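You operate a simulated robot arm through the tools that you are given. There is no shell and no other tool. Be economical: measure what you need, move in short steps, check, and stop when the job is done.

Carry out the task below with a simulated robot arm. There is one attempt and no reset: what you move stays moved.

JOB
Set the brown carton on the wrapping turntable and give it 3 wraps of film.
Fine: swing the film arm clear after. Where these are worked on the way, their far stop is far enough and under half their travel is too little: film arm.

Only the result counts: the job must be done as asked and must still hold three seconds after the hand-in. Knocking over, shifting, dropping, spilling or breaking anything else fails it.

ROBOT AND FRAMES
A 7-joint arm with a fingered hand, fixed in place. Base frame: the origin is at the foot of the arm, x ahead of it, y to its left, z up; the work surface is at about z = 0.8. Readings come in m, degrees, newtons and seconds.
With the tool pointing down near the work surface it reaches from about 0.2 to 0.8 m from the base axis. Its first joint turns from -166.0 to 166.0 degrees. Payload 4.9 kg.
Tool frame: the origin (TCP) lies between the finger pads and is the grasp point; the fingertips stand 0.032 m ahead of it; z points along the fingers, y is the line along which they close. Largest opening 0.192 m; the body of the gripper starts 0.089 m behind the TCP. The gripper is a hand of 3 fingers: y runs from the thumb to the fingers, the wrist lies at [0, 0, -0.267] in the tool frame, and closing takes about 1.5 s.
Orientation is that of the tool frame in the base frame, as a unit quaternion [x, y, z, w]. With the fingers straight down and closing along the base's y, the tool's x points along the base's -x, its y along +y and its z along -z.

CONTROLS
- The arm moves only by the tool drive_tool. Its argument "increments" is a list of rows, each a list of 6 numbers: the shift along the base's x, y, z in units of 200 mm (1.0 is 200 mm), then the turn, a rotation vector about the base's x, y, z in units of 180 degrees (1.0 is 180 degrees). In form: [[x, y, z, wx, wy, wz], ...]. A call has 1 to 8 rows; each row is the pose to reach, as a shift and turn from the pose commanded when the call began. "gripper" is the opening, from 0 (shut) to 1 (fully open), set as the call begins (left out, the last holds). A call with a number of a shift or a turn outside -1 to 1 is refused whole. A row lasts 0.2 s, in which the tool goes at most 0.05 m and 8.6 degrees; a call with a longer step from one row to the next is refused whole, and so is a gripper value outside its range. A pose out of reach is approached as far as the arm can. The call stops where the force on the tool passes 40 N (or 10 N more than at its start, if that is more) or the arm is blocked; 0.2 s more then pass. The fingers move at their own pace (about 0.153 m/s each) and stop on an object; they squeeze with about 24 N. The grip force told is the motor's: it shows also when the fingers shut on nothing. Time passes only in rows, and 0.2 s behind the last, so rows that repeat a pose let the fingers close. The reply holds the time, the measured pose of the TCP, the force on the tool along the base axes, the opening and the grip force, in the units named above and with some noise, with the torque about the TCP (base axes, N m) and any sound that the robot's microphone picked up, and new pictures: "pictures" is both (left out), scene, wrist or none.
- Cameras (640 x 400 px; columns grow to the right, rows downward): "scene" is fixed at [0.2317, -0.6481, 1.6145]; the picture's right is [0.85, -0.53, 0.00], its down [-0.37, -0.58, -0.73] and it looks along [0.39, 0.62, -0.69] (base axes); focal length 254 px, centre (320, 200). "wrist" rides on the gripper at [0.08, -0.046, -0.113] in the tool frame; the picture's right is [0.50, 0.87, 0.00], its down [-0.67, 0.39, -0.63] and it looks along [-0.55, 0.31, 0.78] (tool axes); focal length 226 px, centre (320, 200). There is no depth. A picture from a camera that has moved, and an enlarged one, comes with that camera's place and axes in the base frame and with its lens. The place of the scene camera against the robot may be out by one fixed shift of up to 0.025 m in any direction.
- curl_fingers(finger1, finger2, thumb_bend): sets how far each is bent, from 0 (flat) to 1 (curled in); at 0.3 the hand is open as for a grip, at 0.7 the pads meet at the TCP. One left out holds its place. A second passes; each finger stops where it meets its share of the squeeze, and holds until it gets a number again. A gripper value or a shape takes the hand back. It gives what a move gives, with no picture; readings hold the bend of each and the force on the fingers (four entries, about 0 where the hand has none), thumb and palm.
- hand_shape(shape): the hand has 3 fingers and takes this shape, open, in about a second: jaw (thumb against the fingers, like two jaws); tri (thumb and two fingers); tip (a fingertip pinch); poke (one finger out to press); point (the index stretched); flat (the hand flat); cup (the hand cupped); fist (a fist). The gripper value then closes the fingers along that shape, each until it touches; the sizes above hold for jaw. It gives what a move gives, with no picture.
- zoom(camera, box): a new picture of the part [left, top, right, bottom] of that camera's present view, enlarged. No time passes.
- hand_in(): hands the job in; it is judged then, once.

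Go step by step. Nothing tells you positions but the pictures and the camera data: compare them with the known pose of the tool, close in by small moves and look again before you grip or let go. The budget is 120 turns and 200 pictures, counting those below and the enlarged ones. Unless the task says otherwise, let go and move clear before handing in, and close with one line.

The tools are called after "Request:" by a JSON object that holds its "op" and its "data". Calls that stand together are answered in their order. drive_tool: Moves the arm, as the interface text tells. Its arguments: {"type":"object","properties":{"increments":{"type":"array","items":{"type":"array","items":{"type":"number"}}},"gripper":{"type":"number"},"pictures":{"type":"string","enum":["both","scene","wrist","none"]}},"required":["increments"]} The other tools are called the same way: hand_shape (shape) gives the hand a shape; curl_fingers (finger1, finger2, thumb_bend) moves the fingers one by one; zoom (camera, box) takes an enlarged picture of a part of a camera's view; hand_in () hands the job in.

At the start:

```text
time: 0.0
tcp_pos: [0.3945, 0.2446, 1.3095]
ee_rot: [0.0, 1.0, 0.001, 0.001]
ft_force: [0.4, -0.3, 0.4]
wrist_torque: [0.07, 0.01, -0.02]
finger_gap: 0.1919
finger_force: 0.1
shape: jaw
bend: [0.3, 0.3, 0.3]
finger forces: [0.1, 0.0, 0.1, 0.0, 0.0, 0.0]
```

scene: 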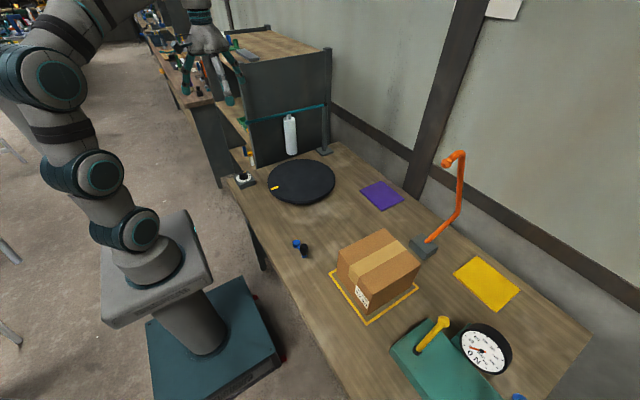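
wrist: 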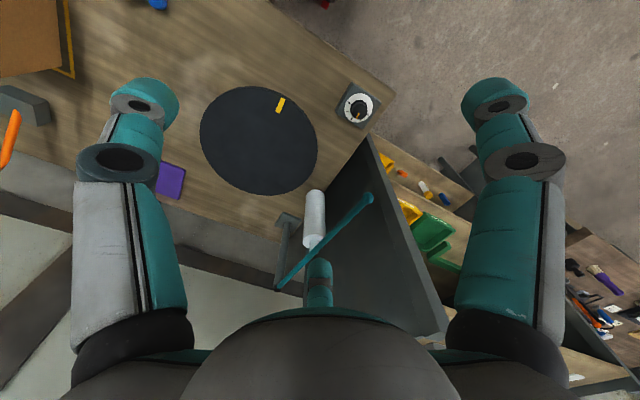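

I see the brown carton on a yellow-framed spot, the black turntable with a yellow mark, a knob beside it, and a film arm (teal bar with a white film roll). I'll take close-ups first.

Request:
{"op": "zoom", "data": {"camera": "scene", "box": [200, 80, 360, 220]}}

Request:
{"op": "zoom", "data": {"camera": "wrist", "box": [180, 60, 420, 300]}}

Request:
{"op": "zoom", "data": {"camera": "scene", "box": [270, 210, 450, 350]}}

```text
2.86 times, centred on (280, 150) of scene
camera zoom: at [0.2317, -0.6481, 1.6145], right [0.85, -0.53, 0.0], down [-0.37, -0.58, -0.73], along [0.39, 0.62, -0.69], focal length 724 px, centre (434, 343)
```

zoom: 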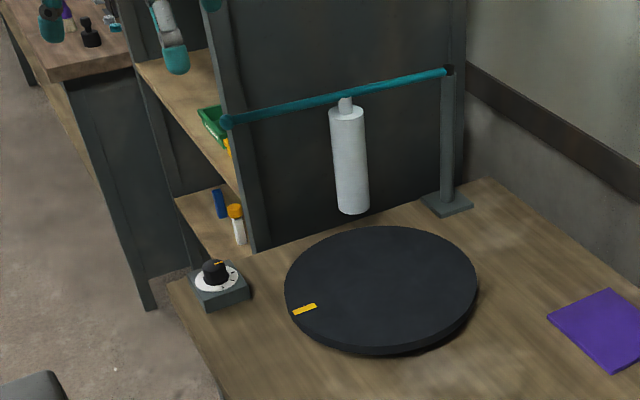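

```text
1.67 times, centred on (300, 180) of wrist
camera zoom: at [0.3151, 0.1988, 1.424], right [-0.5, 0.87, 0.0], down [0.67, 0.39, 0.63], along [0.55, 0.32, -0.77], focal length 377 px, centre (353, 233)
```

zoom: 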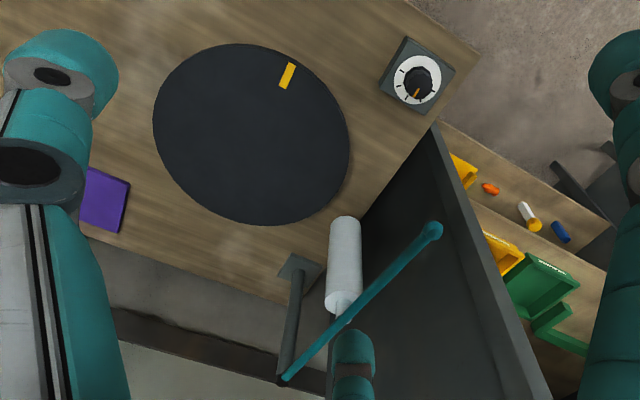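

```text
2.86 times, centred on (360, 280) of scene
camera zoom: at [0.2317, -0.6481, 1.6145], right [0.85, -0.53, 0.0], down [-0.37, -0.58, -0.73], along [0.39, 0.62, -0.69], focal length 724 px, centre (206, -29)
```

zoom: 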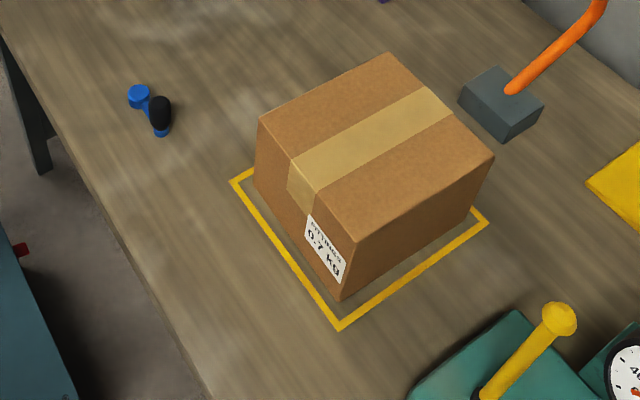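

The carton spans roughly x 0.53–0.75, y −0.44–−0.28, and the turntable centre is near (0.65, 0.2). I'll look at the dial and the film arm more closely.

Request:
{"op": "zoom", "data": {"camera": "scene", "box": [230, 162, 270, 198]}}

Request:
{"op": "zoom", "data": {"camera": "wrist", "box": [325, 75, 395, 130]}}

Request:
{"op": "zoom", "data": {"camera": "scene", "box": [235, 90, 345, 165]}}

```text
11.11 times, centred on (250, 180) of scene
camera zoom: at [0.2317, -0.6481, 1.6145], right [0.85, -0.53, 0.0], down [-0.37, -0.58, -0.73], along [0.39, 0.62, -0.69], focal length 2816 px, centre (1098, 422)
```

zoom: 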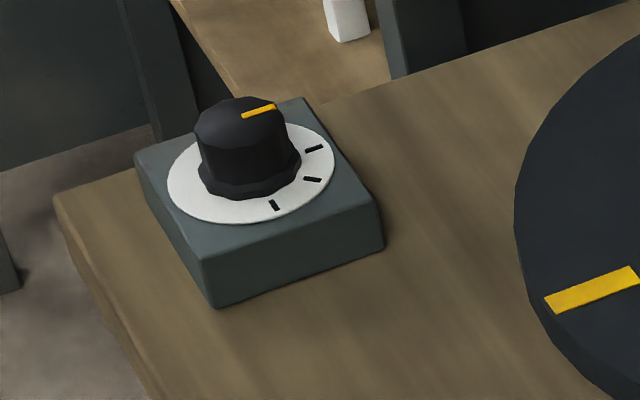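

```text
7.27 times, centred on (360, 102) of wrist
camera zoom: at [0.3151, 0.1988, 1.424], right [-0.5, 0.87, 0.0], down [0.67, 0.39, 0.63], along [0.55, 0.32, -0.77], focal length 1644 px, centre (29, 909)
```

zoom: 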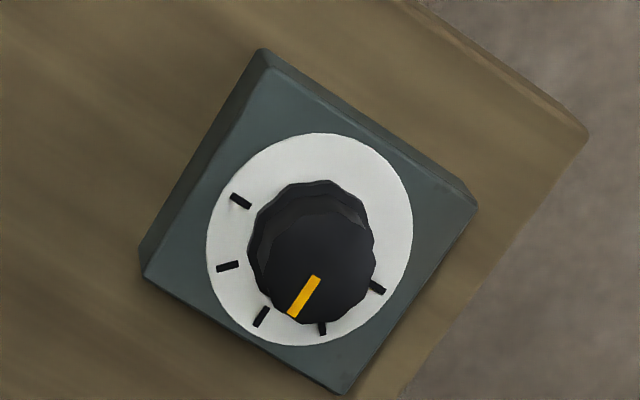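

```text
5.33 times, centred on (290, 128) of scene
camera zoom: at [0.2317, -0.6481, 1.6145], right [0.85, -0.53, 0.0], down [-0.37, -0.58, -0.73], along [0.39, 0.62, -0.69], focal length 1352 px, centre (480, 587)
```

zoom: 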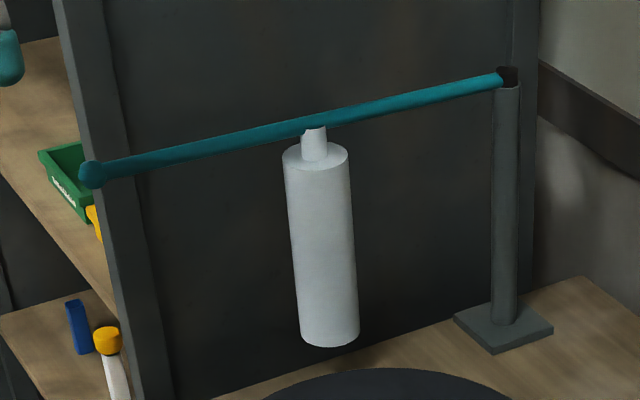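

The dial pointer sits at the middle of five ticks. I'll move over toward the carton for a better view.

Request:
{"op": "drive_tool", "data": {"increments": [[0, -0.24, 0, 0, 0, 0], [0, -0.48, 0, 0, 0, 0], [0, -0.72, 0, 0, 0, 0], [0, -0.96, 0, 0, 0, 0]], "pictures": "wrist"}}

Request:
{"op": "drive_tool", "data": {"increments": [[0, -0.24, 0, 0, 0, 0], [0, -0.48, 0, 0, 0, 0], [0, -0.72, 0, 0, 0, 0], [0, -0.96, 0, 0, 0, 0]], "pictures": "none"}}

Request:
{"op": "drive_tool", "data": {"increments": [[0, -0.24, -0.05, 0, 0, 0], [0, -0.48, -0.1, 0, 0, 0], [0, -0.72, -0.15, 0, 0, 0], [0, -0.96, -0.2, 0, 0, 0]], "pictures": "wrist"}}

```text
time: 1.0
tcp_pos: [0.3949, 0.0518, 1.3095]
ee_rot: [-0.001, 1.0, 0.001, -0.001]
ft_force: [1.0, -0.1, -0.3]
wrist_torque: [-0.02, 0.01, -0.02]
finger_gap: 0.1921
finger_force: 0.0
shape: jaw
bend: [0.3, 0.3, 0.3]
finger forces: [0.1, 0.0, 0.0, 0.1, 0.1, 0.1]
camera wrist: at [0.3145, 0.0055, 1.424], right [-0.5, 0.87, 0.0], down [0.67, 0.39, 0.63], along [0.55, 0.32, -0.77], focal length 226 px, centre (320, 200)
```

wrist: 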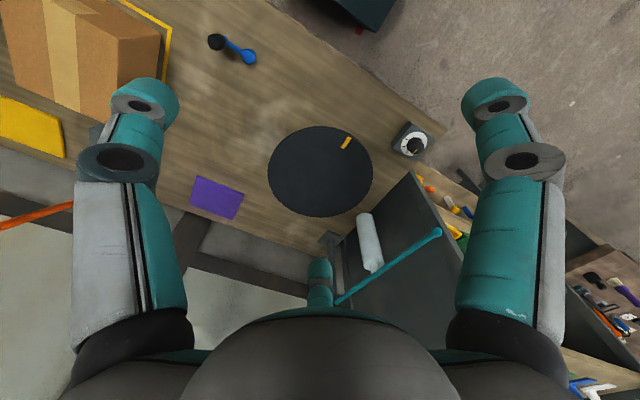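

```text
time: 2.0
tcp_pos: [0.3913, -0.1416, 1.3113]
ee_rot: [0.0, 1.0, 0.001, 0.0]
ft_force: [-0.1, -0.3, 0.5]
wrist_torque: [0.02, -0.01, 0.03]
finger_gap: 0.1919
finger_force: 0.1
shape: jaw
bend: [0.3, 0.3, 0.3]
finger forces: [0.0, 0.2, 0.0, 0.0, 0.1, 0.0]
```

```text
time: 3.0
tcp_pos: [0.3939, -0.3341, 1.2729]
ee_rot: [0.0, 1.0, 0.0, 0.001]
ft_force: [0.5, 0.2, 0.9]
wrist_torque: [-0.02, -0.07, 0.0]
finger_gap: 0.1915
finger_force: 0.1
shape: jaw
bend: [0.3, 0.3, 0.3]
finger forces: [0.0, 0.0, 0.0, 0.1, 0.0, 0.0]
camera wrist: at [0.3145, -0.3792, 1.3862], right [-0.5, 0.87, 0.0], down [0.67, 0.39, 0.63], along [0.55, 0.32, -0.77], focal length 226 px, centre (320, 200)
```

wrist: 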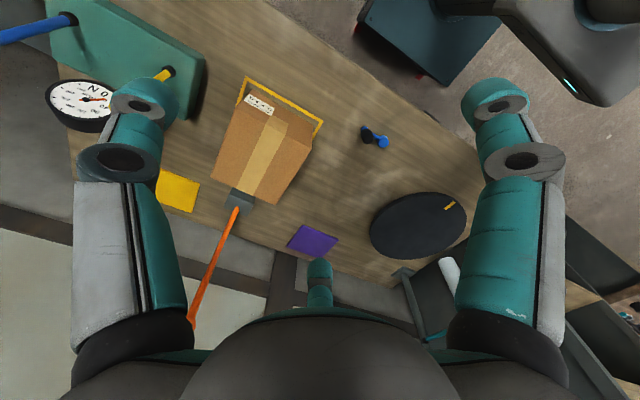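

The carton is in view; I'll enlarge it to fix its corners.

Request:
{"op": "zoom", "data": {"camera": "wrist", "box": [190, 60, 340, 220]}}

```text
2.50 times, centred on (265, 140) of wrist
camera zoom: at [0.3145, -0.3792, 1.3862], right [-0.5, 0.87, 0.0], down [0.67, 0.39, 0.63], along [0.55, 0.32, -0.77], focal length 565 px, centre (458, 350)
```

zoom: 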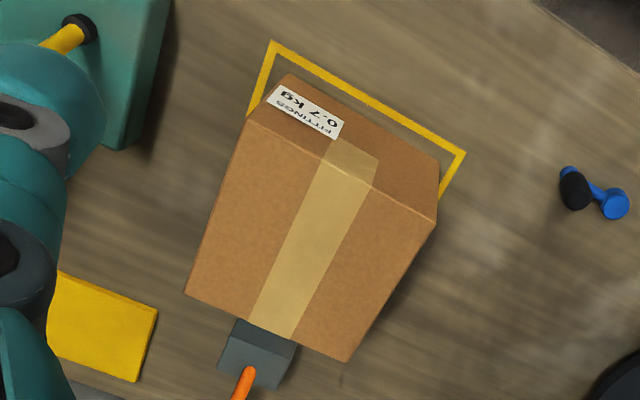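

The carton's centre is about (0.613, −0.366), around 0.168 wide in y and aligned with the axes. I'll come down above it and check with the wrist and scene views.

Request:
{"op": "drive_tool", "data": {"increments": [[0.24, -0.04, -0.05, 0, 0, 0], [0.48, -0.08, -0.1, 0, 0, 0], [0.72, -0.12, -0.2, 0, 0, 0], [0.96, -0.16, -0.3, 0, 0, 0], [1.0, -0.16, -0.53, 0, 0, 0]], "pictures": "none"}}

Request:
{"op": "drive_tool", "data": {"increments": [[0.05, 0, -0.2, 0, 0, 0], [0.1, 0, -0.4, 0, 0, 0], [0.1, 0, -0.55, 0, 0, 0]]}}

```text
refused: row 3 steps farther than a row can; nothing moved
```

```text
time: 3.8
tcp_pos: [0.4154, -0.3343, 1.1638]
ee_rot: [0.0, 1.0, 0.001, 0.002]
ft_force: [-0.2, -0.3, -0.3]
wrist_torque: [0.01, -0.01, 0.0]
finger_gap: 0.1917
finger_force: 0.1
shape: jaw
bend: [0.3, 0.3, 0.3]
finger forces: [0.0, 0.0, 0.1, 0.1, 0.1, 0.0]
camera wrist: at [0.3347, -0.3791, 1.2773], right [-0.5, 0.87, 0.0], down [0.67, 0.39, 0.63], along [0.55, 0.32, -0.77], focal length 226 px, centre (320, 200)
```

scene: 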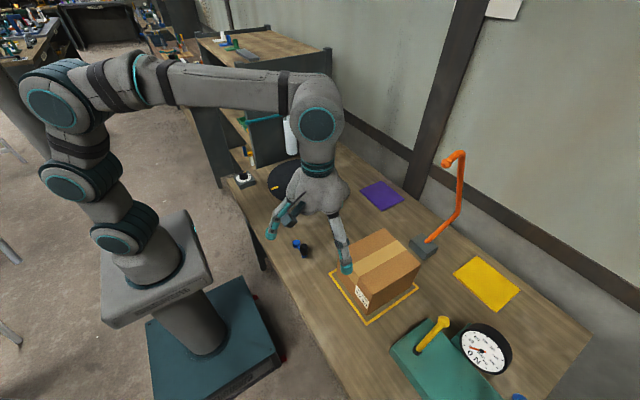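
wrist: 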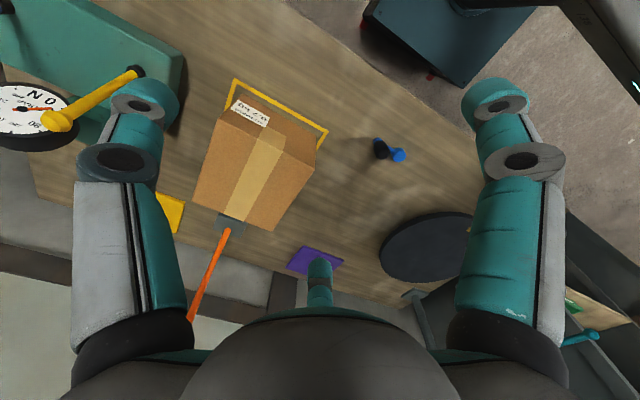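

Hand is still short of the carton in x. I'll move forward, then down.

Request:
{"op": "drive_tool", "data": {"increments": [[0.23, -0.04, 0, 0, 0, 0], [0.46, -0.08, 0, 0, 0, 0], [0.69, -0.12, 0, 0, 0, 0], [0.92, -0.16, 0, 0, 0, 0], [0.99, -0.16, -0.2, 0, 0, 0], [0.99, -0.16, -0.42, 0, 0, 0]]}}

```text
time: 5.2
tcp_pos: [0.6137, -0.3638, 1.0785]
ee_rot: [0.0, 1.0, 0.0, 0.001]
ft_force: [-0.1, 0.3, -0.1]
wrist_torque: [0.0, 0.0, -0.03]
finger_gap: 0.192
finger_force: 0.0
shape: jaw
bend: [0.3, 0.3, 0.3]
finger forces: [0.1, 0.1, 0.0, 0.0, 0.0, 0.0]
camera wrist: at [0.5341, -0.4086, 1.191], right [-0.5, 0.87, 0.0], down [0.67, 0.39, 0.63], along [0.55, 0.32, -0.77], focal length 226 px, centre (320, 200)
```

scene: 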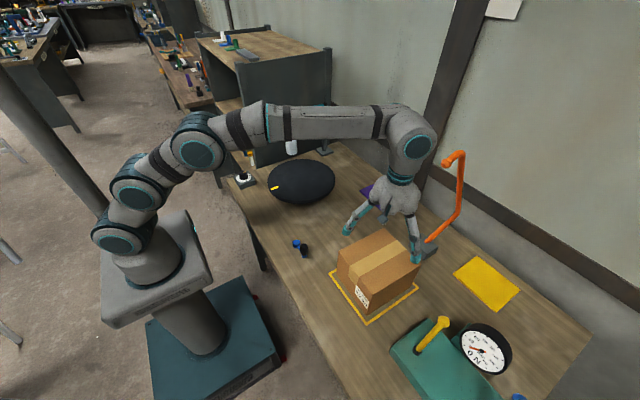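
wrist: 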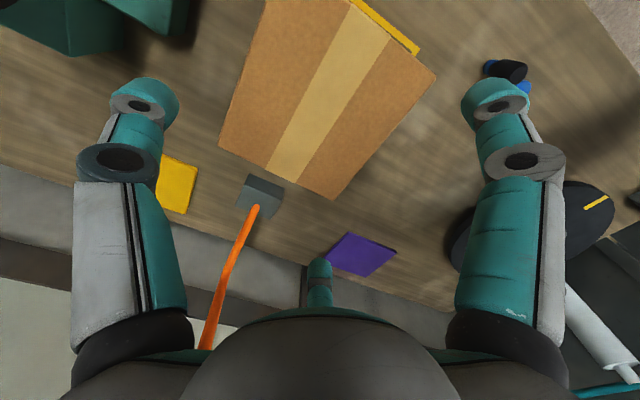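

Carton centre is refined to about (0.611, −0.369), so I'll shift −5 mm in y and descend around it. The force stop will guard the descent.

Request:
{"op": "drive_tool", "data": {"increments": [[-0.01, -0.025, 0, 0, 0, 0], [-0.01, -0.025, -0.2, 0, 0, 0], [-0.01, -0.025, -0.4, 0, 0, 0], [-0.01, -0.025, -0.55, 0, 0, 0]]}}

```text
time: 6.2
tcp_pos: [0.6113, -0.3686, 0.9686]
ee_rot: [0.0, 1.0, 0.0, 0.001]
ft_force: [0.6, -1.3, 7.3]
wrist_torque: [0.41, 0.17, 0.06]
finger_gap: 0.1918
finger_force: 0.1
shape: jaw
bend: [0.29, 0.3, 0.3]
finger forces: [4.6, 3.0, 0.1, 0.0, 0.1, 0.0]
camera wrist: at [0.5318, -0.4137, 1.0828], right [-0.5, 0.87, 0.0], down [0.67, 0.39, 0.63], along [0.55, 0.32, -0.77], focal length 226 px, centre (320, 200)
```

scene: 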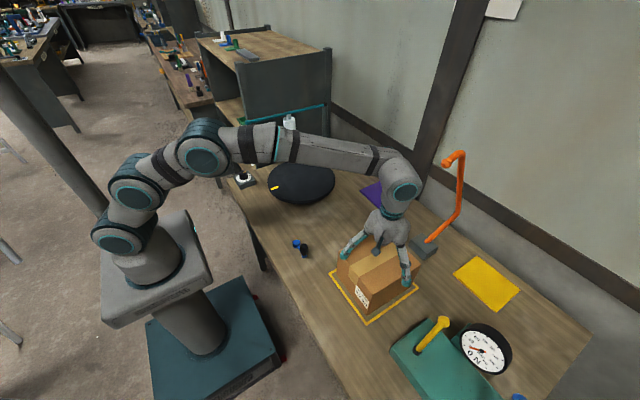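
wrist: 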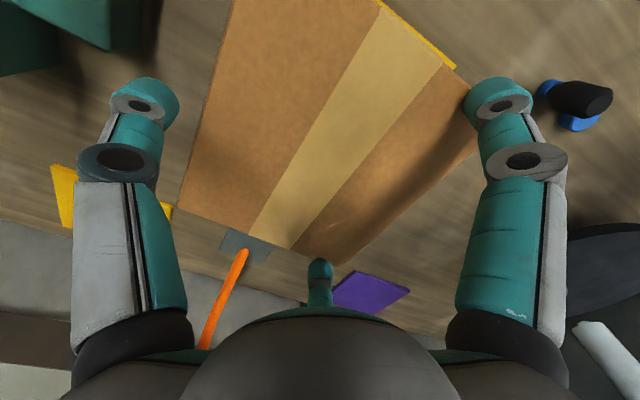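

Both fingers rest lightly on the carton's top edge: the tips bend in more than the gap suggests. I'll back up and open the fingers wider with the individual finger control.

Request:
{"op": "drive_tool", "data": {"increments": [[0, 0, 0.2, 0, 0, 0]], "pictures": "none"}}

Request:
{"op": "curl_fingers", "data": {"finger1": 0.18, "finger2": 0.18, "thumb_bend": 0.18}}

Request:
{"op": "zoom", "data": {"camera": "wrist", "box": [0, 0, 640, 400]}}

Request:
{"op": "zoom", "data": {"camera": "scene", "box": [310, 190, 450, 330]}}

```text
time: 6.6
tcp_pos: [0.6111, -0.3672, 1.0044]
ee_rot: [0.001, 1.0, 0.001, -0.001]
ft_force: [1.2, -0.5, -0.8]
wrist_torque: [-0.02, 0.0, 0.02]
finger_gap: 0.1919
finger_force: 0.0
shape: jaw
bend: [0.3, 0.3, 0.3]
finger forces: [0.1, 0.0, 0.1, 0.0, 0.0, 0.0]
```

```text
time: 7.6
tcp_pos: [0.6098, -0.3672, 1.0079]
ee_rot: [-0.001, 1.0, 0.0, 0.002]
ft_force: [0.9, 0.7, -0.4]
wrist_torque: [0.03, -0.04, 0.01]
finger_gap: 0.1984
finger_force: 0.0
shape: fingers
bend: [0.18, 0.18, 0.18]
finger forces: [0.0, 0.0, 0.0, 0.0, 0.0, 0.0]
```

```text
1.00 times, centred on (320, 200) of wrist (not enlarged: the box is as wide or as high as the picture)
camera zoom: at [0.5313, -0.4134, 1.1204], right [-0.5, 0.87, 0.0], down [0.67, 0.39, 0.63], along [0.55, 0.32, -0.77], focal length 226 px, centre (320, 200)
```

zoom: 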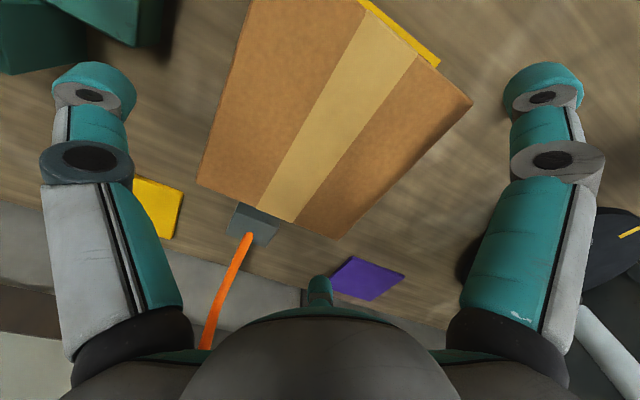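

```text
2.86 times, centred on (380, 260) of scene
camera zoom: at [0.2317, -0.6481, 1.6145], right [0.85, -0.53, 0.0], down [-0.37, -0.58, -0.73], along [0.39, 0.62, -0.69], focal length 724 px, centre (149, 29)
```

zoom: 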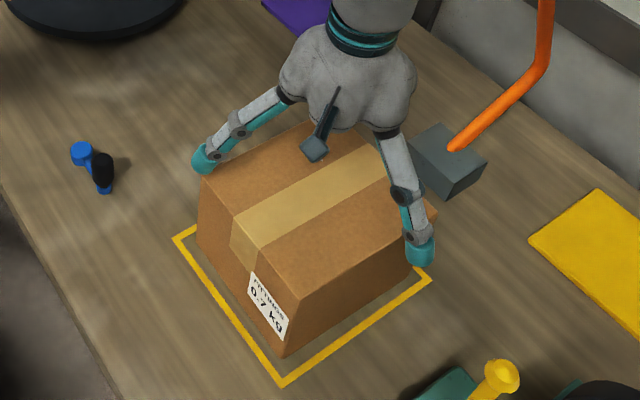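

Fingers are visibly wider now. I'll shift +5 mm in y and descend again.

Request:
{"op": "drive_tool", "data": {"increments": [[0, 0.025, 0, 0, 0, 0], [0, 0.025, -0.2, 0, 0, 0], [0, 0.025, -0.35, 0, 0, 0], [0, 0.025, -0.5, 0, 0, 0], [0, 0.025, -0.62, 0, 0, 0]]}}

```text
time: 8.7
tcp_pos: [0.6171, -0.3666, 0.9164]
ee_rot: [-0.001, 1.0, -0.005, 0.009]
ft_force: [-1.2, 0.3, 12.2]
wrist_torque: [0.75, 0.89, -0.07]
finger_gap: 0.212
finger_force: 14.3
shape: fingers
bend: [0.05, 0.11, 0.18]
finger forces: [16.8, 11.1, 0.0, 0.0, 0.1, 0.0]
stopped in row 5: the force on the tool passed its limit at 55 N (the readings are from after the stop); the commanded pose is now the measured one
camera wrist: at [0.535, -0.4108, 1.0283], right [-0.5, 0.87, -0.02], down [0.66, 0.39, 0.64], along [0.56, 0.31, -0.77], focal length 226 px, centre (320, 200)
```

scene: 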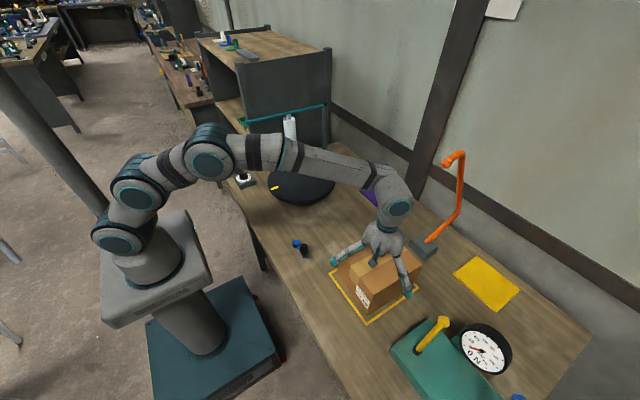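
wrist: 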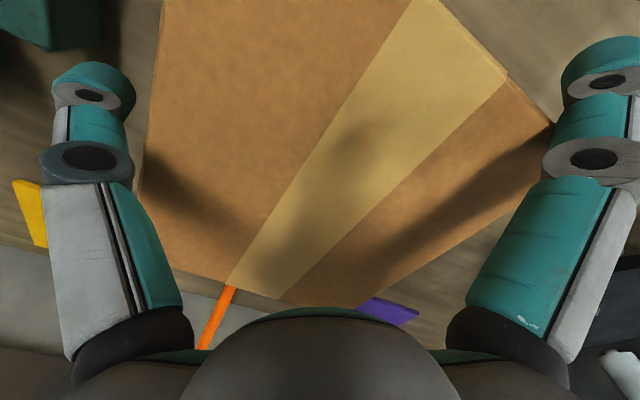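

The fingers were pushed outward by the carton edge while the thumb still has a gap, so I'll rise, open wider and recheck the carton's position.

Request:
{"op": "drive_tool", "data": {"increments": [[0, 0, 0.25, 0, 0, 0], [-0.03, 0, 0.5, 0, 0, 0]], "pictures": "none"}}

Request:
{"op": "curl_fingers", "data": {"finger1": 0.05, "finger2": 0.05, "thumb_bend": 0.05}}

Request:
{"op": "drive_tool", "data": {"increments": [[0, 0.04, 0, 0, 0, 0]]}}

Request:
{"op": "zoom", "data": {"camera": "scene", "box": [310, 190, 450, 330]}}

```text
refused: row 2 steps farther than a row can; nothing moved
```

```text
time: 9.7
tcp_pos: [0.6151, -0.3668, 0.9138]
ee_rot: [0.0, 1.0, -0.004, 0.006]
ft_force: [-4.1, -4.1, 16.5]
wrist_torque: [1.01, 1.24, 0.51]
finger_gap: 0.2279
finger_force: 7.1
shape: fingers
bend: [0.0, 0.05, 0.05]
finger forces: [12.8, 0.9, 0.2, 0.1, 0.0, 0.0]
```

```text
time: 10.1
tcp_pos: [0.6165, -0.3589, 0.9121]
ee_rot: [0.0, 1.0, -0.004, 0.006]
ft_force: [-4.9, -6.0, 15.8]
wrist_torque: [1.04, 1.13, 0.72]
finger_gap: 0.2275
finger_force: 7.6
shape: fingers
bend: [0.0, 0.05, 0.05]
finger forces: [13.8, 1.6, 0.0, 0.0, 0.0, 0.0]
camera wrist: at [0.5344, -0.4035, 1.0259], right [-0.5, 0.87, -0.01], down [0.66, 0.39, 0.64], along [0.56, 0.31, -0.77], focal length 226 px, centre (320, 200)
```

scene: 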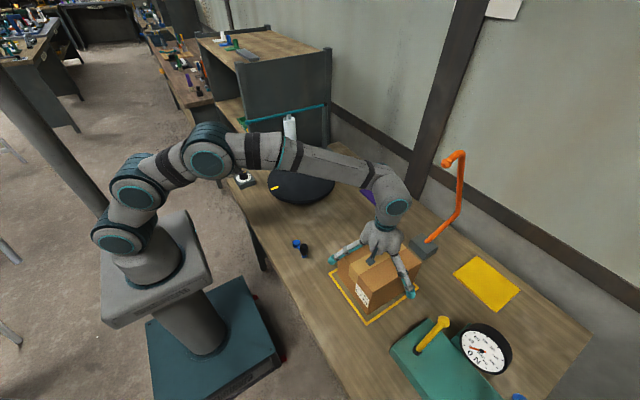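
wrist: 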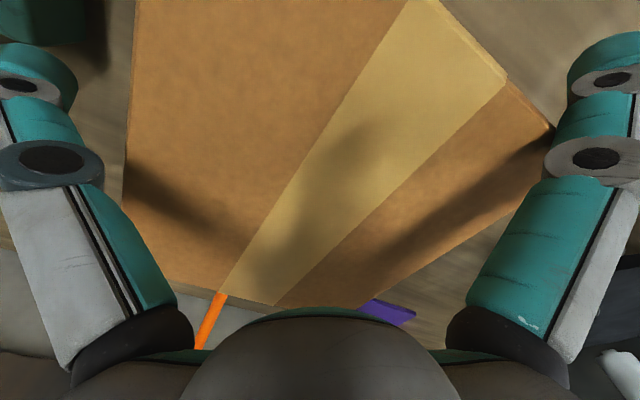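

```text
2.86 times, centred on (380, 260) of scene
camera zoom: at [0.2317, -0.6481, 1.6145], right [0.85, -0.53, 0.0], down [-0.37, -0.58, -0.73], along [0.39, 0.62, -0.69], focal length 724 px, centre (149, 29)
```

zoom: 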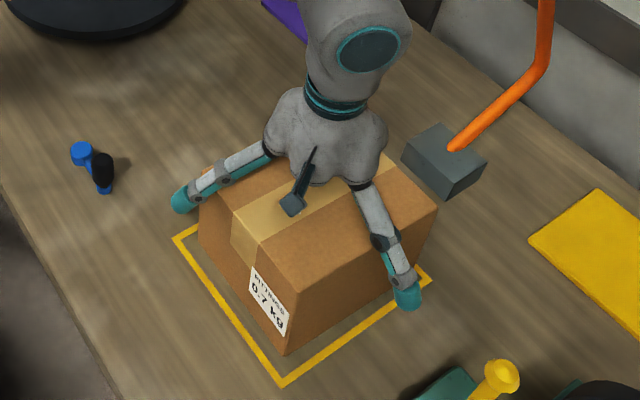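

The fingers turn out to sit 120° apart and bend radially, so the two fingers were landing on the carton's corners. A better grasp is to turn the hand 90°, with the two fingers on the ±y faces and the thumb on the near −x face. First I'll go straight up.

Request:
{"op": "drive_tool", "data": {"increments": [[0, 0, 0.2, 0, 0, 0], [0, 0, 0.4, 0, 0, 0], [0, 0, 0.6, 0, 0, 0], [0, 0, 0.8, 0, 0, 0]], "pictures": "none"}}

Request:
{"op": "hand_shape", "data": {"shape": "jaw"}}

Request:
{"op": "drive_tool", "data": {"increments": [[0, 0, 0, 0, 0, -0.045], [0, 0, 0, 0, 0, -0.09], [0, 0, 0, 0, 0, -0.135], [0, 0, 0, 0, 0, -0.18], [0, 0, 0, 0, 0, -0.225], [0, 0, 0, 0, 0, -0.25]], "pictures": "none"}}

Request:
{"op": "drive_tool", "data": {"increments": [[0, 0, 0, 0, 0, -0.045], [0, 0, 0, 0, 0, -0.09], [0, 0, 0, 0, 0, -0.135], [0, 0, 0, 0, 0, -0.18], [0, 0, 0, 0, 0, -0.225], [0, 0, 0, 0, 0, -0.25]]}}

```text
time: 11.1
tcp_pos: [0.6147, -0.3595, 1.0718]
ee_rot: [0.0, 1.0, -0.003, 0.005]
ft_force: [0.2, 0.4, -0.6]
wrist_torque: [-0.01, 0.04, 0.01]
finger_gap: 0.2281
finger_force: 0.0
shape: fingers
bend: [0.05, 0.05, 0.05]
finger forces: [0.1, 0.0, 0.0, 0.1, 0.0, 0.0]
```

```text
time: 12.0
tcp_pos: [0.6147, -0.3594, 1.0729]
ee_rot: [0.001, 1.0, -0.004, 0.006]
ft_force: [0.4, -0.5, 0.2]
wrist_torque: [0.04, 0.0, 0.0]
finger_gap: 0.1917
finger_force: 0.1
shape: jaw
bend: [0.3, 0.3, 0.3]
finger forces: [0.0, 0.0, 0.0, 0.0, 0.1, 0.1]
```

```text
time: 13.4
tcp_pos: [0.6147, -0.3582, 1.0726]
ee_rot: [0.383, 0.924, -0.005, 0.004]
ft_force: [-0.2, 0.4, 0.2]
wrist_torque: [-0.04, 0.02, 0.04]
finger_gap: 0.1922
finger_force: 0.2
shape: jaw
bend: [0.3, 0.3, 0.3]
finger forces: [0.1, 0.0, 0.0, 0.0, 0.1, 0.0]
```

```text
time: 14.8
tcp_pos: [0.6158, -0.3588, 1.0738]
ee_rot: [0.708, 0.706, -0.007, 0.001]
ft_force: [-0.9, 0.6, -0.4]
wrist_torque: [0.01, -0.02, -0.01]
finger_gap: 0.1919
finger_force: 0.1
shape: jaw
bend: [0.3, 0.3, 0.3]
finger forces: [0.0, 0.0, 0.0, 0.0, 0.0, 0.0]
camera wrist: at [0.5704, -0.2762, 1.186], right [0.87, 0.5, -0.01], down [0.39, -0.66, 0.64], along [0.31, -0.56, -0.77], focal length 226 px, centre (320, 200)
```

scene: 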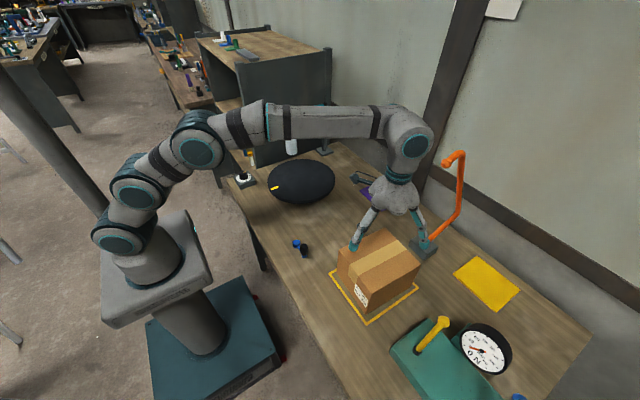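
wrist: 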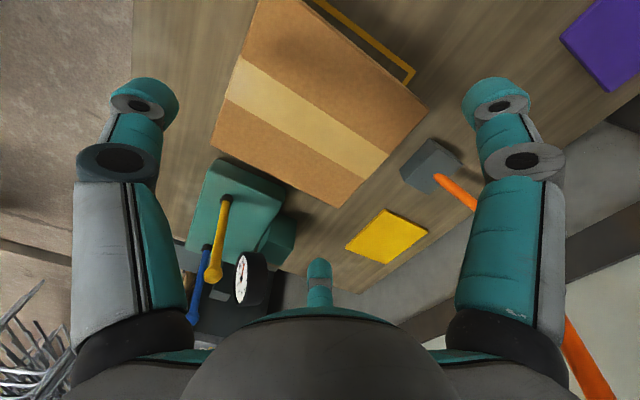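

The hand is turned: thumb toward −x, fingers toward ±60°. The carton still centres at (0.609, −0.371). I'll open the fingers a bit wider and descend.

Request:
{"op": "curl_fingers", "data": {"finger1": 0.12, "finger2": 0.12, "thumb_bend": 0.12}}

Request:
{"op": "drive_tool", "data": {"increments": [[-0.07, -0.065, 0, 0, 0, 0], [-0.07, -0.065, -0.2, 0, 0, 0], [-0.07, -0.065, -0.4, 0, 0, 0], [-0.07, -0.065, -0.6, 0, 0, 0], [-0.07, -0.065, -0.75, 0, 0, 0]]}}

```text
time: 15.8
tcp_pos: [0.6154, -0.358, 1.0734]
ee_rot: [0.706, 0.708, -0.007, 0.002]
ft_force: [0.1, -0.6, 0.2]
wrist_torque: [-0.01, 0.01, 0.04]
finger_gap: 0.2125
finger_force: 0.1
shape: fingers
bend: [0.12, 0.12, 0.12]
finger forces: [0.0, 0.0, 0.1, 0.0, 0.0, 0.0]
```

```text
time: 17.0
tcp_pos: [0.6022, -0.3714, 0.9252]
ee_rot: [0.708, 0.706, -0.008, 0.002]
ft_force: [0.4, -0.7, 1.3]
wrist_torque: [0.01, 0.02, -0.01]
finger_gap: 0.2128
finger_force: 0.0
shape: fingers
bend: [0.12, 0.12, 0.12]
finger forces: [0.0, 0.0, 0.0, 0.0, 0.0, 0.0]
camera wrist: at [0.5559, -0.2904, 1.0377], right [0.87, 0.5, -0.01], down [0.39, -0.66, 0.64], along [0.31, -0.56, -0.77], focal length 226 px, centre (320, 200)
```

scene: 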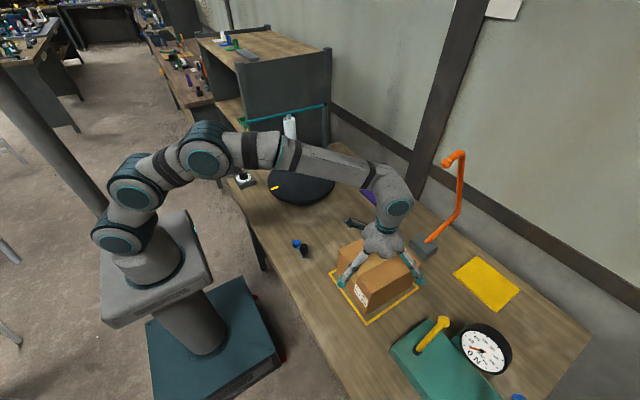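
wrist: 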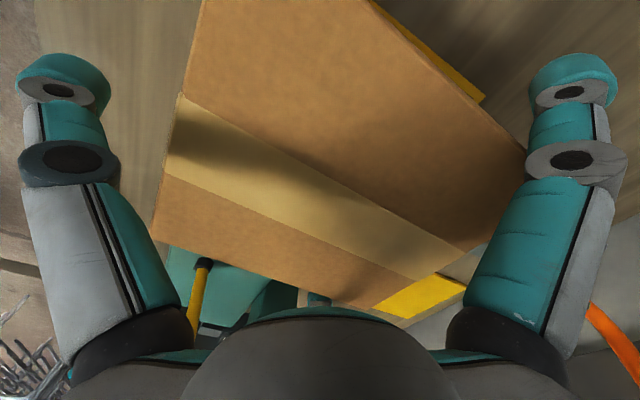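

No contact so far, and the carton sits between the three digits. I'll go 25 mm lower.

Request:
{"op": "drive_tool", "data": {"increments": [[0, 0, -0.06, 0, 0, 0], [0, 0, -0.12, 0, 0, 0]]}}

```text
time: 17.6
tcp_pos: [0.6025, -0.3721, 0.902]
ee_rot: [0.706, 0.708, -0.006, 0.004]
ft_force: [-3.3, 2.2, 18.6]
wrist_torque: [0.57, -1.05, 0.25]
finger_gap: 0.2174
finger_force: 7.7
shape: fingers
bend: [0.07, 0.1, 0.12]
finger forces: [10.7, 4.5, 0.0, 0.1, 0.2, 0.0]
camera wrist: at [0.5568, -0.2903, 1.0154], right [0.87, 0.5, -0.01], down [0.39, -0.66, 0.64], along [0.32, -0.56, -0.77], focal length 226 px, centre (320, 200)
```

scene: 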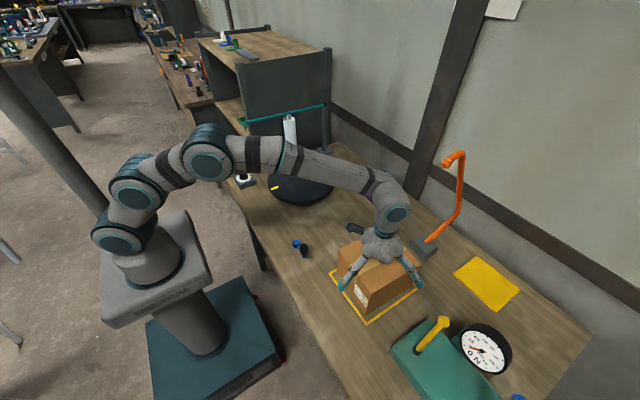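
wrist: 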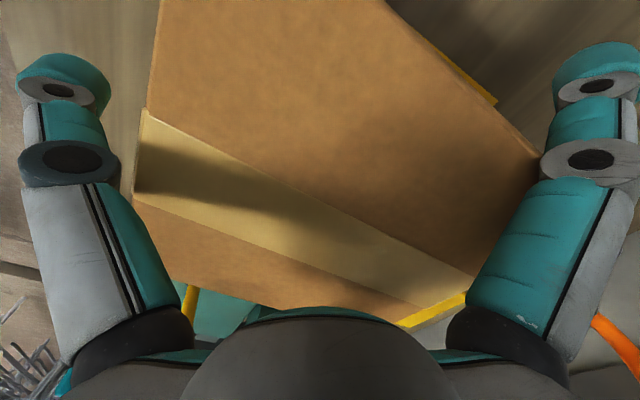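

The finger links just touch the top edges, so depth is enough. I'll rise 8 mm and close.

Request:
{"op": "drive_tool", "data": {"increments": [[0, 0, 0.04, 0, 0, 0]], "pictures": "none"}}

Request:
{"op": "drive_tool", "data": {"increments": [[0, 0, 0, 0, 0, 0], [0, 0, 0, 0, 0, 0], [0, 0, 0, 0, 0, 0], [0, 0, 0, 0, 0, 0], [0, 0, 0, 0, 0, 0], [0, 0, 0, 0, 0, 0], [0, 0, 0, 0, 0, 0]], "gripper": 0}}

```text
time: 18.0
tcp_pos: [0.6011, -0.3704, 0.9048]
ee_rot: [0.707, 0.707, -0.007, 0.001]
ft_force: [4.2, 0.0, 1.8]
wrist_torque: [0.21, 0.03, -0.1]
finger_gap: 0.2166
finger_force: 4.5
shape: fingers
bend: [0.08, 0.1, 0.12]
finger forces: [4.8, 3.9, 0.0, 0.0, 0.1, 0.1]
```

```text
time: 19.6
tcp_pos: [0.6015, -0.3701, 0.9058]
ee_rot: [0.707, 0.707, -0.008, 0.001]
ft_force: [1.4, -0.2, 0.0]
wrist_torque: [-0.06, -0.41, 0.04]
finger_gap: 0.1631
finger_force: 23.5
shape: jaw
bend: [0.08, 0.09, 0.34]
finger forces: [70.4, 64.9, 0.0, 0.0, 58.6, 0.0]
camera wrist: at [0.5561, -0.2896, 1.0195], right [0.87, 0.5, -0.01], down [0.39, -0.66, 0.64], along [0.31, -0.56, -0.77], focal length 226 px, centre (320, 200)
```

scene: 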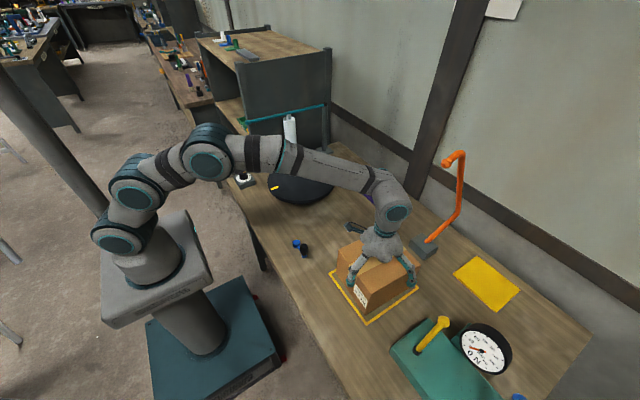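
wrist: 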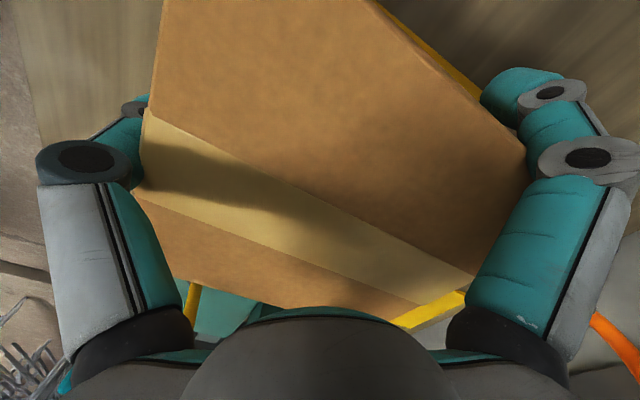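

The fingers have wrapped the sides with a firm grip. I'll do a small lift to test it.

Request:
{"op": "drive_tool", "data": {"increments": [[0, 0, 0.1, 0, 0, 0], [0, 0, 0.2, 0, 0, 0], [0, 0, 0.3, 0, 0, 0]]}}

```text
time: 20.4
tcp_pos: [0.6021, -0.3717, 0.9649]
ee_rot: [0.707, 0.707, -0.007, 0.001]
ft_force: [-1.2, 0.7, -6.9]
wrist_torque: [-0.02, 0.02, 0.01]
finger_gap: 0.1631
finger_force: 23.9
shape: jaw
bend: [0.08, 0.09, 0.34]
finger forces: [68.5, 63.5, 0.0, 0.0, 58.4, 0.0]
camera wrist: at [0.5567, -0.2898, 1.0781], right [0.87, 0.5, -0.01], down [0.39, -0.66, 0.64], along [0.31, -0.56, -0.77], focal length 226 px, centre (320, 200)
```

scene: 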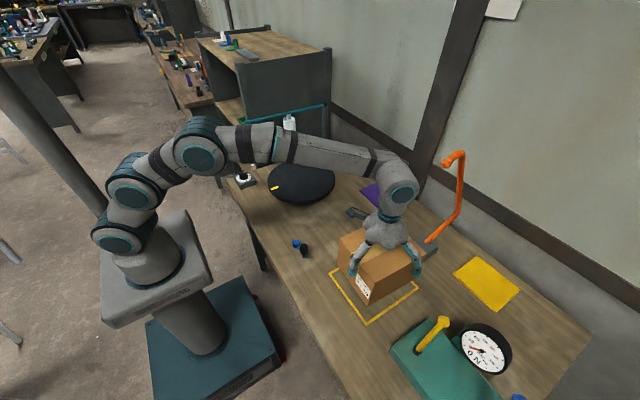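
wrist: 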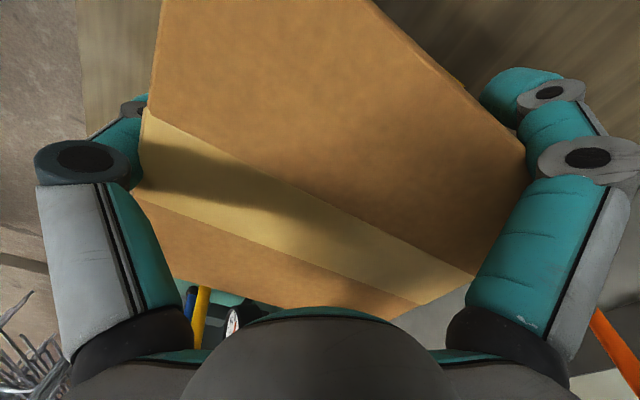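

The carton is held (about 7 N of weight). I'll raise it and carry it over to the turntable, at about (0.65, 0.21), in stages.

Request:
{"op": "drive_tool", "data": {"increments": [[0, 0, 0.24, 0, 0, 0], [0, 0.05, 0.48, 0, 0, 0], [0.0, 0.28, 0.5, 0, 0, 0], [0.0, 0.52, 0.5, 0, 0, 0], [0.0, 0.76, 0.5, 0, 0, 0], [0.0, 1.0, 0.5, 0, 0, 0]], "pictures": "none"}}

Request:
{"op": "drive_tool", "data": {"increments": [[0.03, 0.24, 0, 0, 0, 0], [0.06, 0.48, 0, 0, 0, 0], [0.09, 0.72, 0, 0, 0, 0], [0.12, 0.96, 0, 0, 0, 0]], "pictures": "scene"}}

```text
time: 21.8
tcp_pos: [0.6041, -0.1708, 1.0646]
ee_rot: [0.707, 0.707, -0.007, 0.002]
ft_force: [-0.1, -0.2, -6.5]
wrist_torque: [-0.02, 0.01, 0.0]
finger_gap: 0.1628
finger_force: 23.6
shape: jaw
bend: [0.08, 0.09, 0.34]
finger forces: [68.1, 63.1, 0.1, 0.1, 57.5, 0.0]
```

```text
time: 22.8
tcp_pos: [0.6279, 0.022, 1.0642]
ee_rot: [0.707, 0.707, -0.007, 0.003]
ft_force: [-0.1, -1.2, -7.1]
wrist_torque: [-0.01, 0.07, -0.01]
finger_gap: 0.1625
finger_force: 24.3
shape: jaw
bend: [0.08, 0.09, 0.34]
finger forces: [67.9, 63.0, 0.0, 0.0, 56.5, 0.1]
```

scene: 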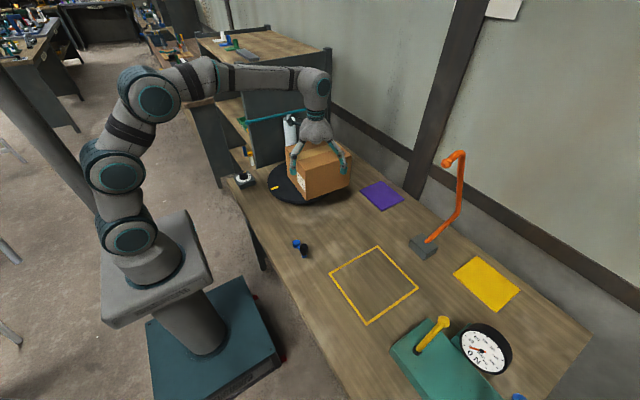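

On course. I'll move over the turntable centre at about (0.655, 0.21) and compare there.

Request:
{"op": "drive_tool", "data": {"increments": [[0.03, 0.24, 0, 0, 0, 0], [0.06, 0.48, 0, 0, 0, 0], [0.09, 0.72, 0, 0, 0, 0], [0.1, 0.94, 0, 0, 0, 0], [0.1, 0.94, -0.2, 0, 0, 0], [0.1, 0.94, -0.3, 0, 0, 0]]}}

Request:
{"op": "zoom", "data": {"camera": "scene", "box": [220, 80, 380, 220]}}

```text
time: 24.2
tcp_pos: [0.6441, 0.2085, 1.0057]
ee_rot: [0.707, 0.707, -0.007, 0.001]
ft_force: [-0.3, 1.3, -6.1]
wrist_torque: [0.02, 0.05, -0.01]
finger_gap: 0.1625
finger_force: 24.3
shape: jaw
bend: [0.08, 0.09, 0.34]
finger forces: [67.7, 62.7, 0.0, 0.0, 55.9, 0.0]
camera wrist: at [0.6005, 0.2904, 1.1186], right [0.87, 0.5, -0.01], down [0.39, -0.66, 0.64], along [0.31, -0.56, -0.77], focal length 226 px, centre (320, 200)
```

scene: 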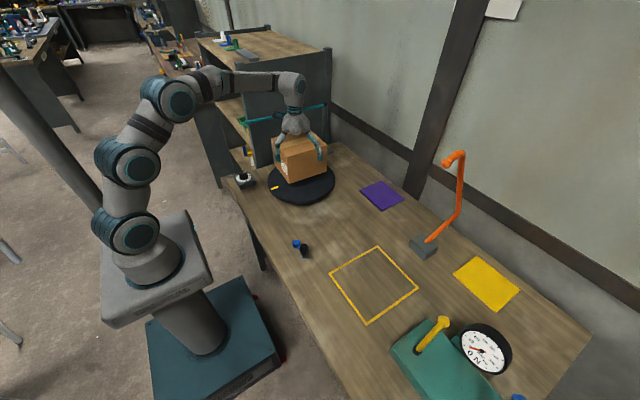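
wrist: 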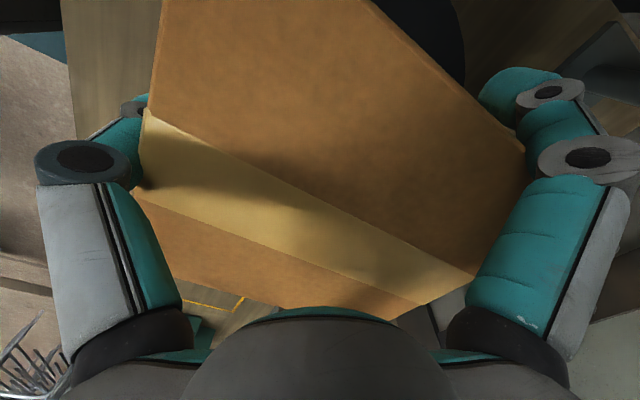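

```text
2.86 times, centred on (300, 150) of scene
camera zoom: at [0.2317, -0.6481, 1.6145], right [0.85, -0.53, 0.0], down [-0.37, -0.58, -0.73], along [0.39, 0.62, -0.69], focal length 724 px, centre (377, 343)
```

zoom: 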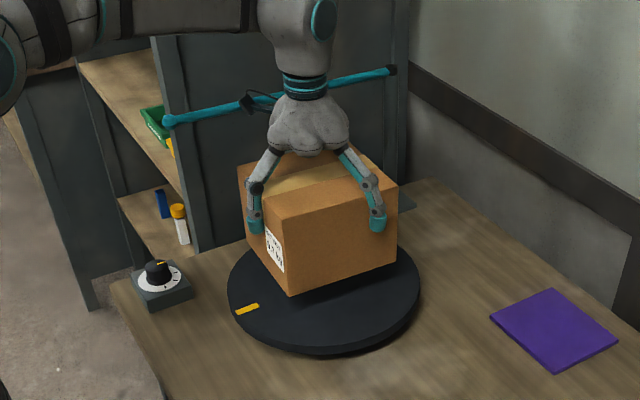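

In the scene view the carton should shift about 1 cm in −y to be centred. I'll do that and lower most of the way.

Request:
{"op": "drive_tool", "data": {"increments": [[0.01, -0.05, 0, 0, 0, 0], [0.01, -0.05, -0.1, 0, 0, 0], [0.01, -0.05, -0.2, 0, 0, 0], [0.01, -0.05, -0.28, 0, 0, 0]], "pictures": "none"}}

Request:
{"op": "zoom", "data": {"camera": "scene", "box": [220, 80, 380, 220]}}

```text
time: 25.2
tcp_pos: [0.6482, 0.2004, 0.9565]
ee_rot: [0.706, 0.708, -0.004, 0.003]
ft_force: [-11.5, -1.3, 14.8]
wrist_torque: [-0.5, -0.89, -0.01]
finger_gap: 0.1622
finger_force: 23.8
shape: jaw
bend: [0.08, 0.09, 0.34]
finger forces: [67.1, 65.2, 0.0, 0.0, 60.6, 0.0]
```

```text
2.86 times, centred on (300, 150) of scene
camera zoom: at [0.2317, -0.6481, 1.6145], right [0.85, -0.53, 0.0], down [-0.37, -0.58, -0.73], along [0.39, 0.62, -0.69], focal length 724 px, centre (377, 343)
```

zoom: 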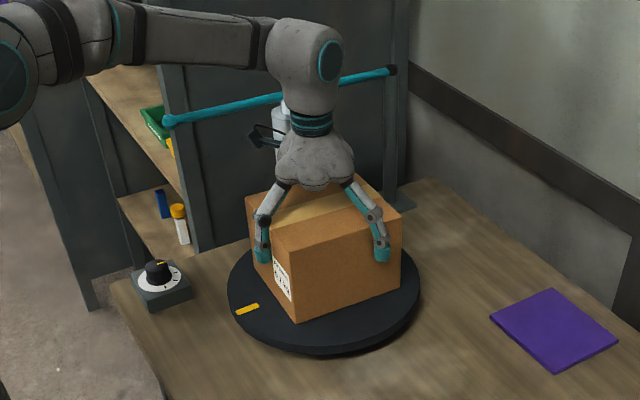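

The table top is already touched at z≈0.85, and the carton still sits about 1.5 cm too far back. I'll lift slightly, shift and lower again.

Request:
{"op": "drive_tool", "data": {"increments": [[0, 0, 0.1, 0, 0, 0], [-0.055, -0.075, 0.1, 0, 0, 0], [-0.055, -0.075, 0.05, 0, 0, 0], [-0.055, -0.075, 0.02, 0, 0, 0]], "pictures": "none"}}

Request:
{"op": "zoom", "data": {"camera": "scene", "box": [220, 80, 380, 220]}}

```text
time: 26.2
tcp_pos: [0.6363, 0.1838, 0.9567]
ee_rot: [0.706, 0.708, -0.005, 0.002]
ft_force: [-6.1, -2.4, 4.9]
wrist_torque: [-0.03, -0.48, 0.07]
finger_gap: 0.162
finger_force: 23.8
shape: jaw
bend: [0.08, 0.09, 0.34]
finger forces: [66.5, 64.4, 0.1, 0.0, 57.7, 0.1]
```

```text
2.86 times, centred on (300, 150) of scene
camera zoom: at [0.2317, -0.6481, 1.6145], right [0.85, -0.53, 0.0], down [-0.37, -0.58, -0.73], along [0.39, 0.62, -0.69], focal length 724 px, centre (377, 343)
```

zoom: 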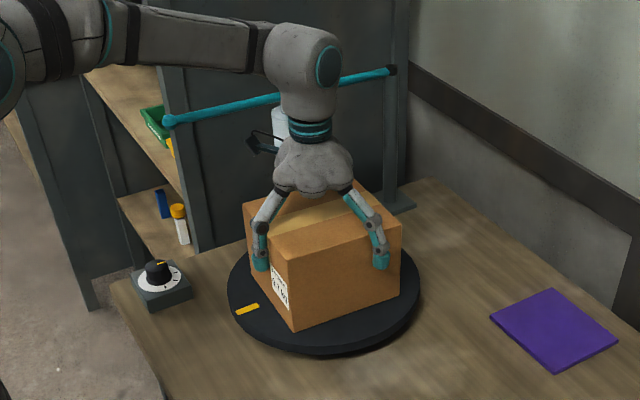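

Well centred now and resting on the table. I'll open by finger bend, which splays outward, and then rise.

Request:
{"op": "curl_fingers", "data": {"finger1": 0.03, "finger2": 0.03, "thumb_bend": 0.05}}

Request:
{"op": "drive_tool", "data": {"increments": [[0, 0, 0.1, 0, 0, 0], [0, 0, 0.25, 0, 0, 0], [0, 0, 0.45, 0, 0, 0], [0, 0, 0.65, 0, 0, 0], [0, 0, 0.85, 0, 0, 0]]}}

Request:
{"op": "zoom", "data": {"camera": "scene", "box": [220, 80, 380, 220]}}

```text
time: 27.2
tcp_pos: [0.637, 0.1836, 0.9536]
ee_rot: [0.707, 0.708, -0.006, 0.002]
ft_force: [0.0, 0.3, -0.2]
wrist_torque: [0.0, -0.01, 0.01]
finger_gap: 0.2281
finger_force: 0.1
shape: fingers
bend: [0.03, 0.04, 0.05]
finger forces: [0.3, 0.0, 0.1, 0.0, 0.0, 0.1]
```

```text
time: 28.4
tcp_pos: [0.6352, 0.1839, 1.1246]
ee_rot: [0.707, 0.707, -0.008, 0.002]
ft_force: [-0.1, 0.9, -1.3]
wrist_torque: [0.01, 0.04, -0.03]
finger_gap: 0.2281
finger_force: 0.1
shape: fingers
bend: [0.03, 0.03, 0.05]
finger forces: [0.0, 0.0, 0.0, 0.0, 0.0, 0.1]
camera wrist: at [0.5904, 0.2651, 1.2381], right [0.87, 0.5, -0.01], down [0.39, -0.66, 0.64], along [0.31, -0.56, -0.77], focal length 226 px, centre (320, 200)
```

scene: 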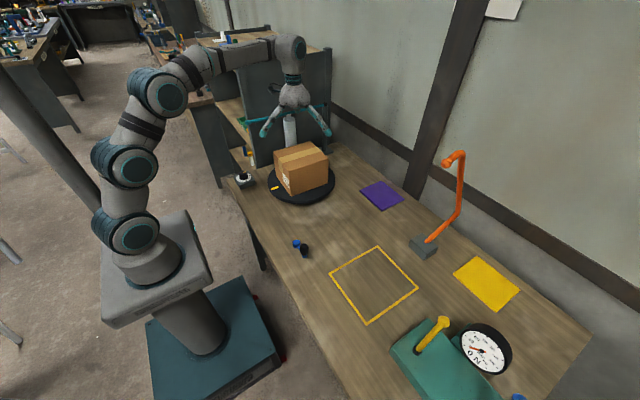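
wrist: 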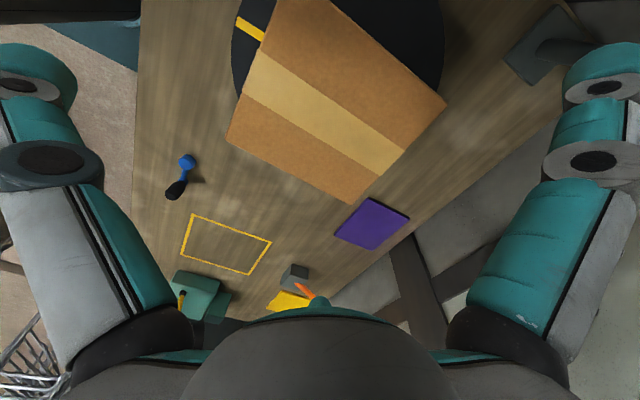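

```text
2.86 times, centred on (300, 150) of scene
camera zoom: at [0.2317, -0.6481, 1.6145], right [0.85, -0.53, 0.0], down [-0.37, -0.58, -0.73], along [0.39, 0.62, -0.69], focal length 724 px, centre (377, 343)
```

zoom: 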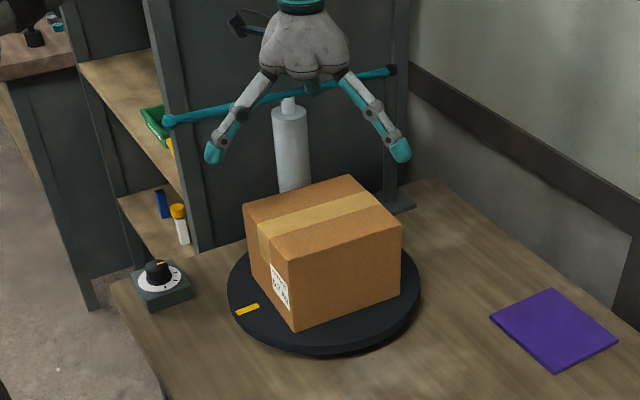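

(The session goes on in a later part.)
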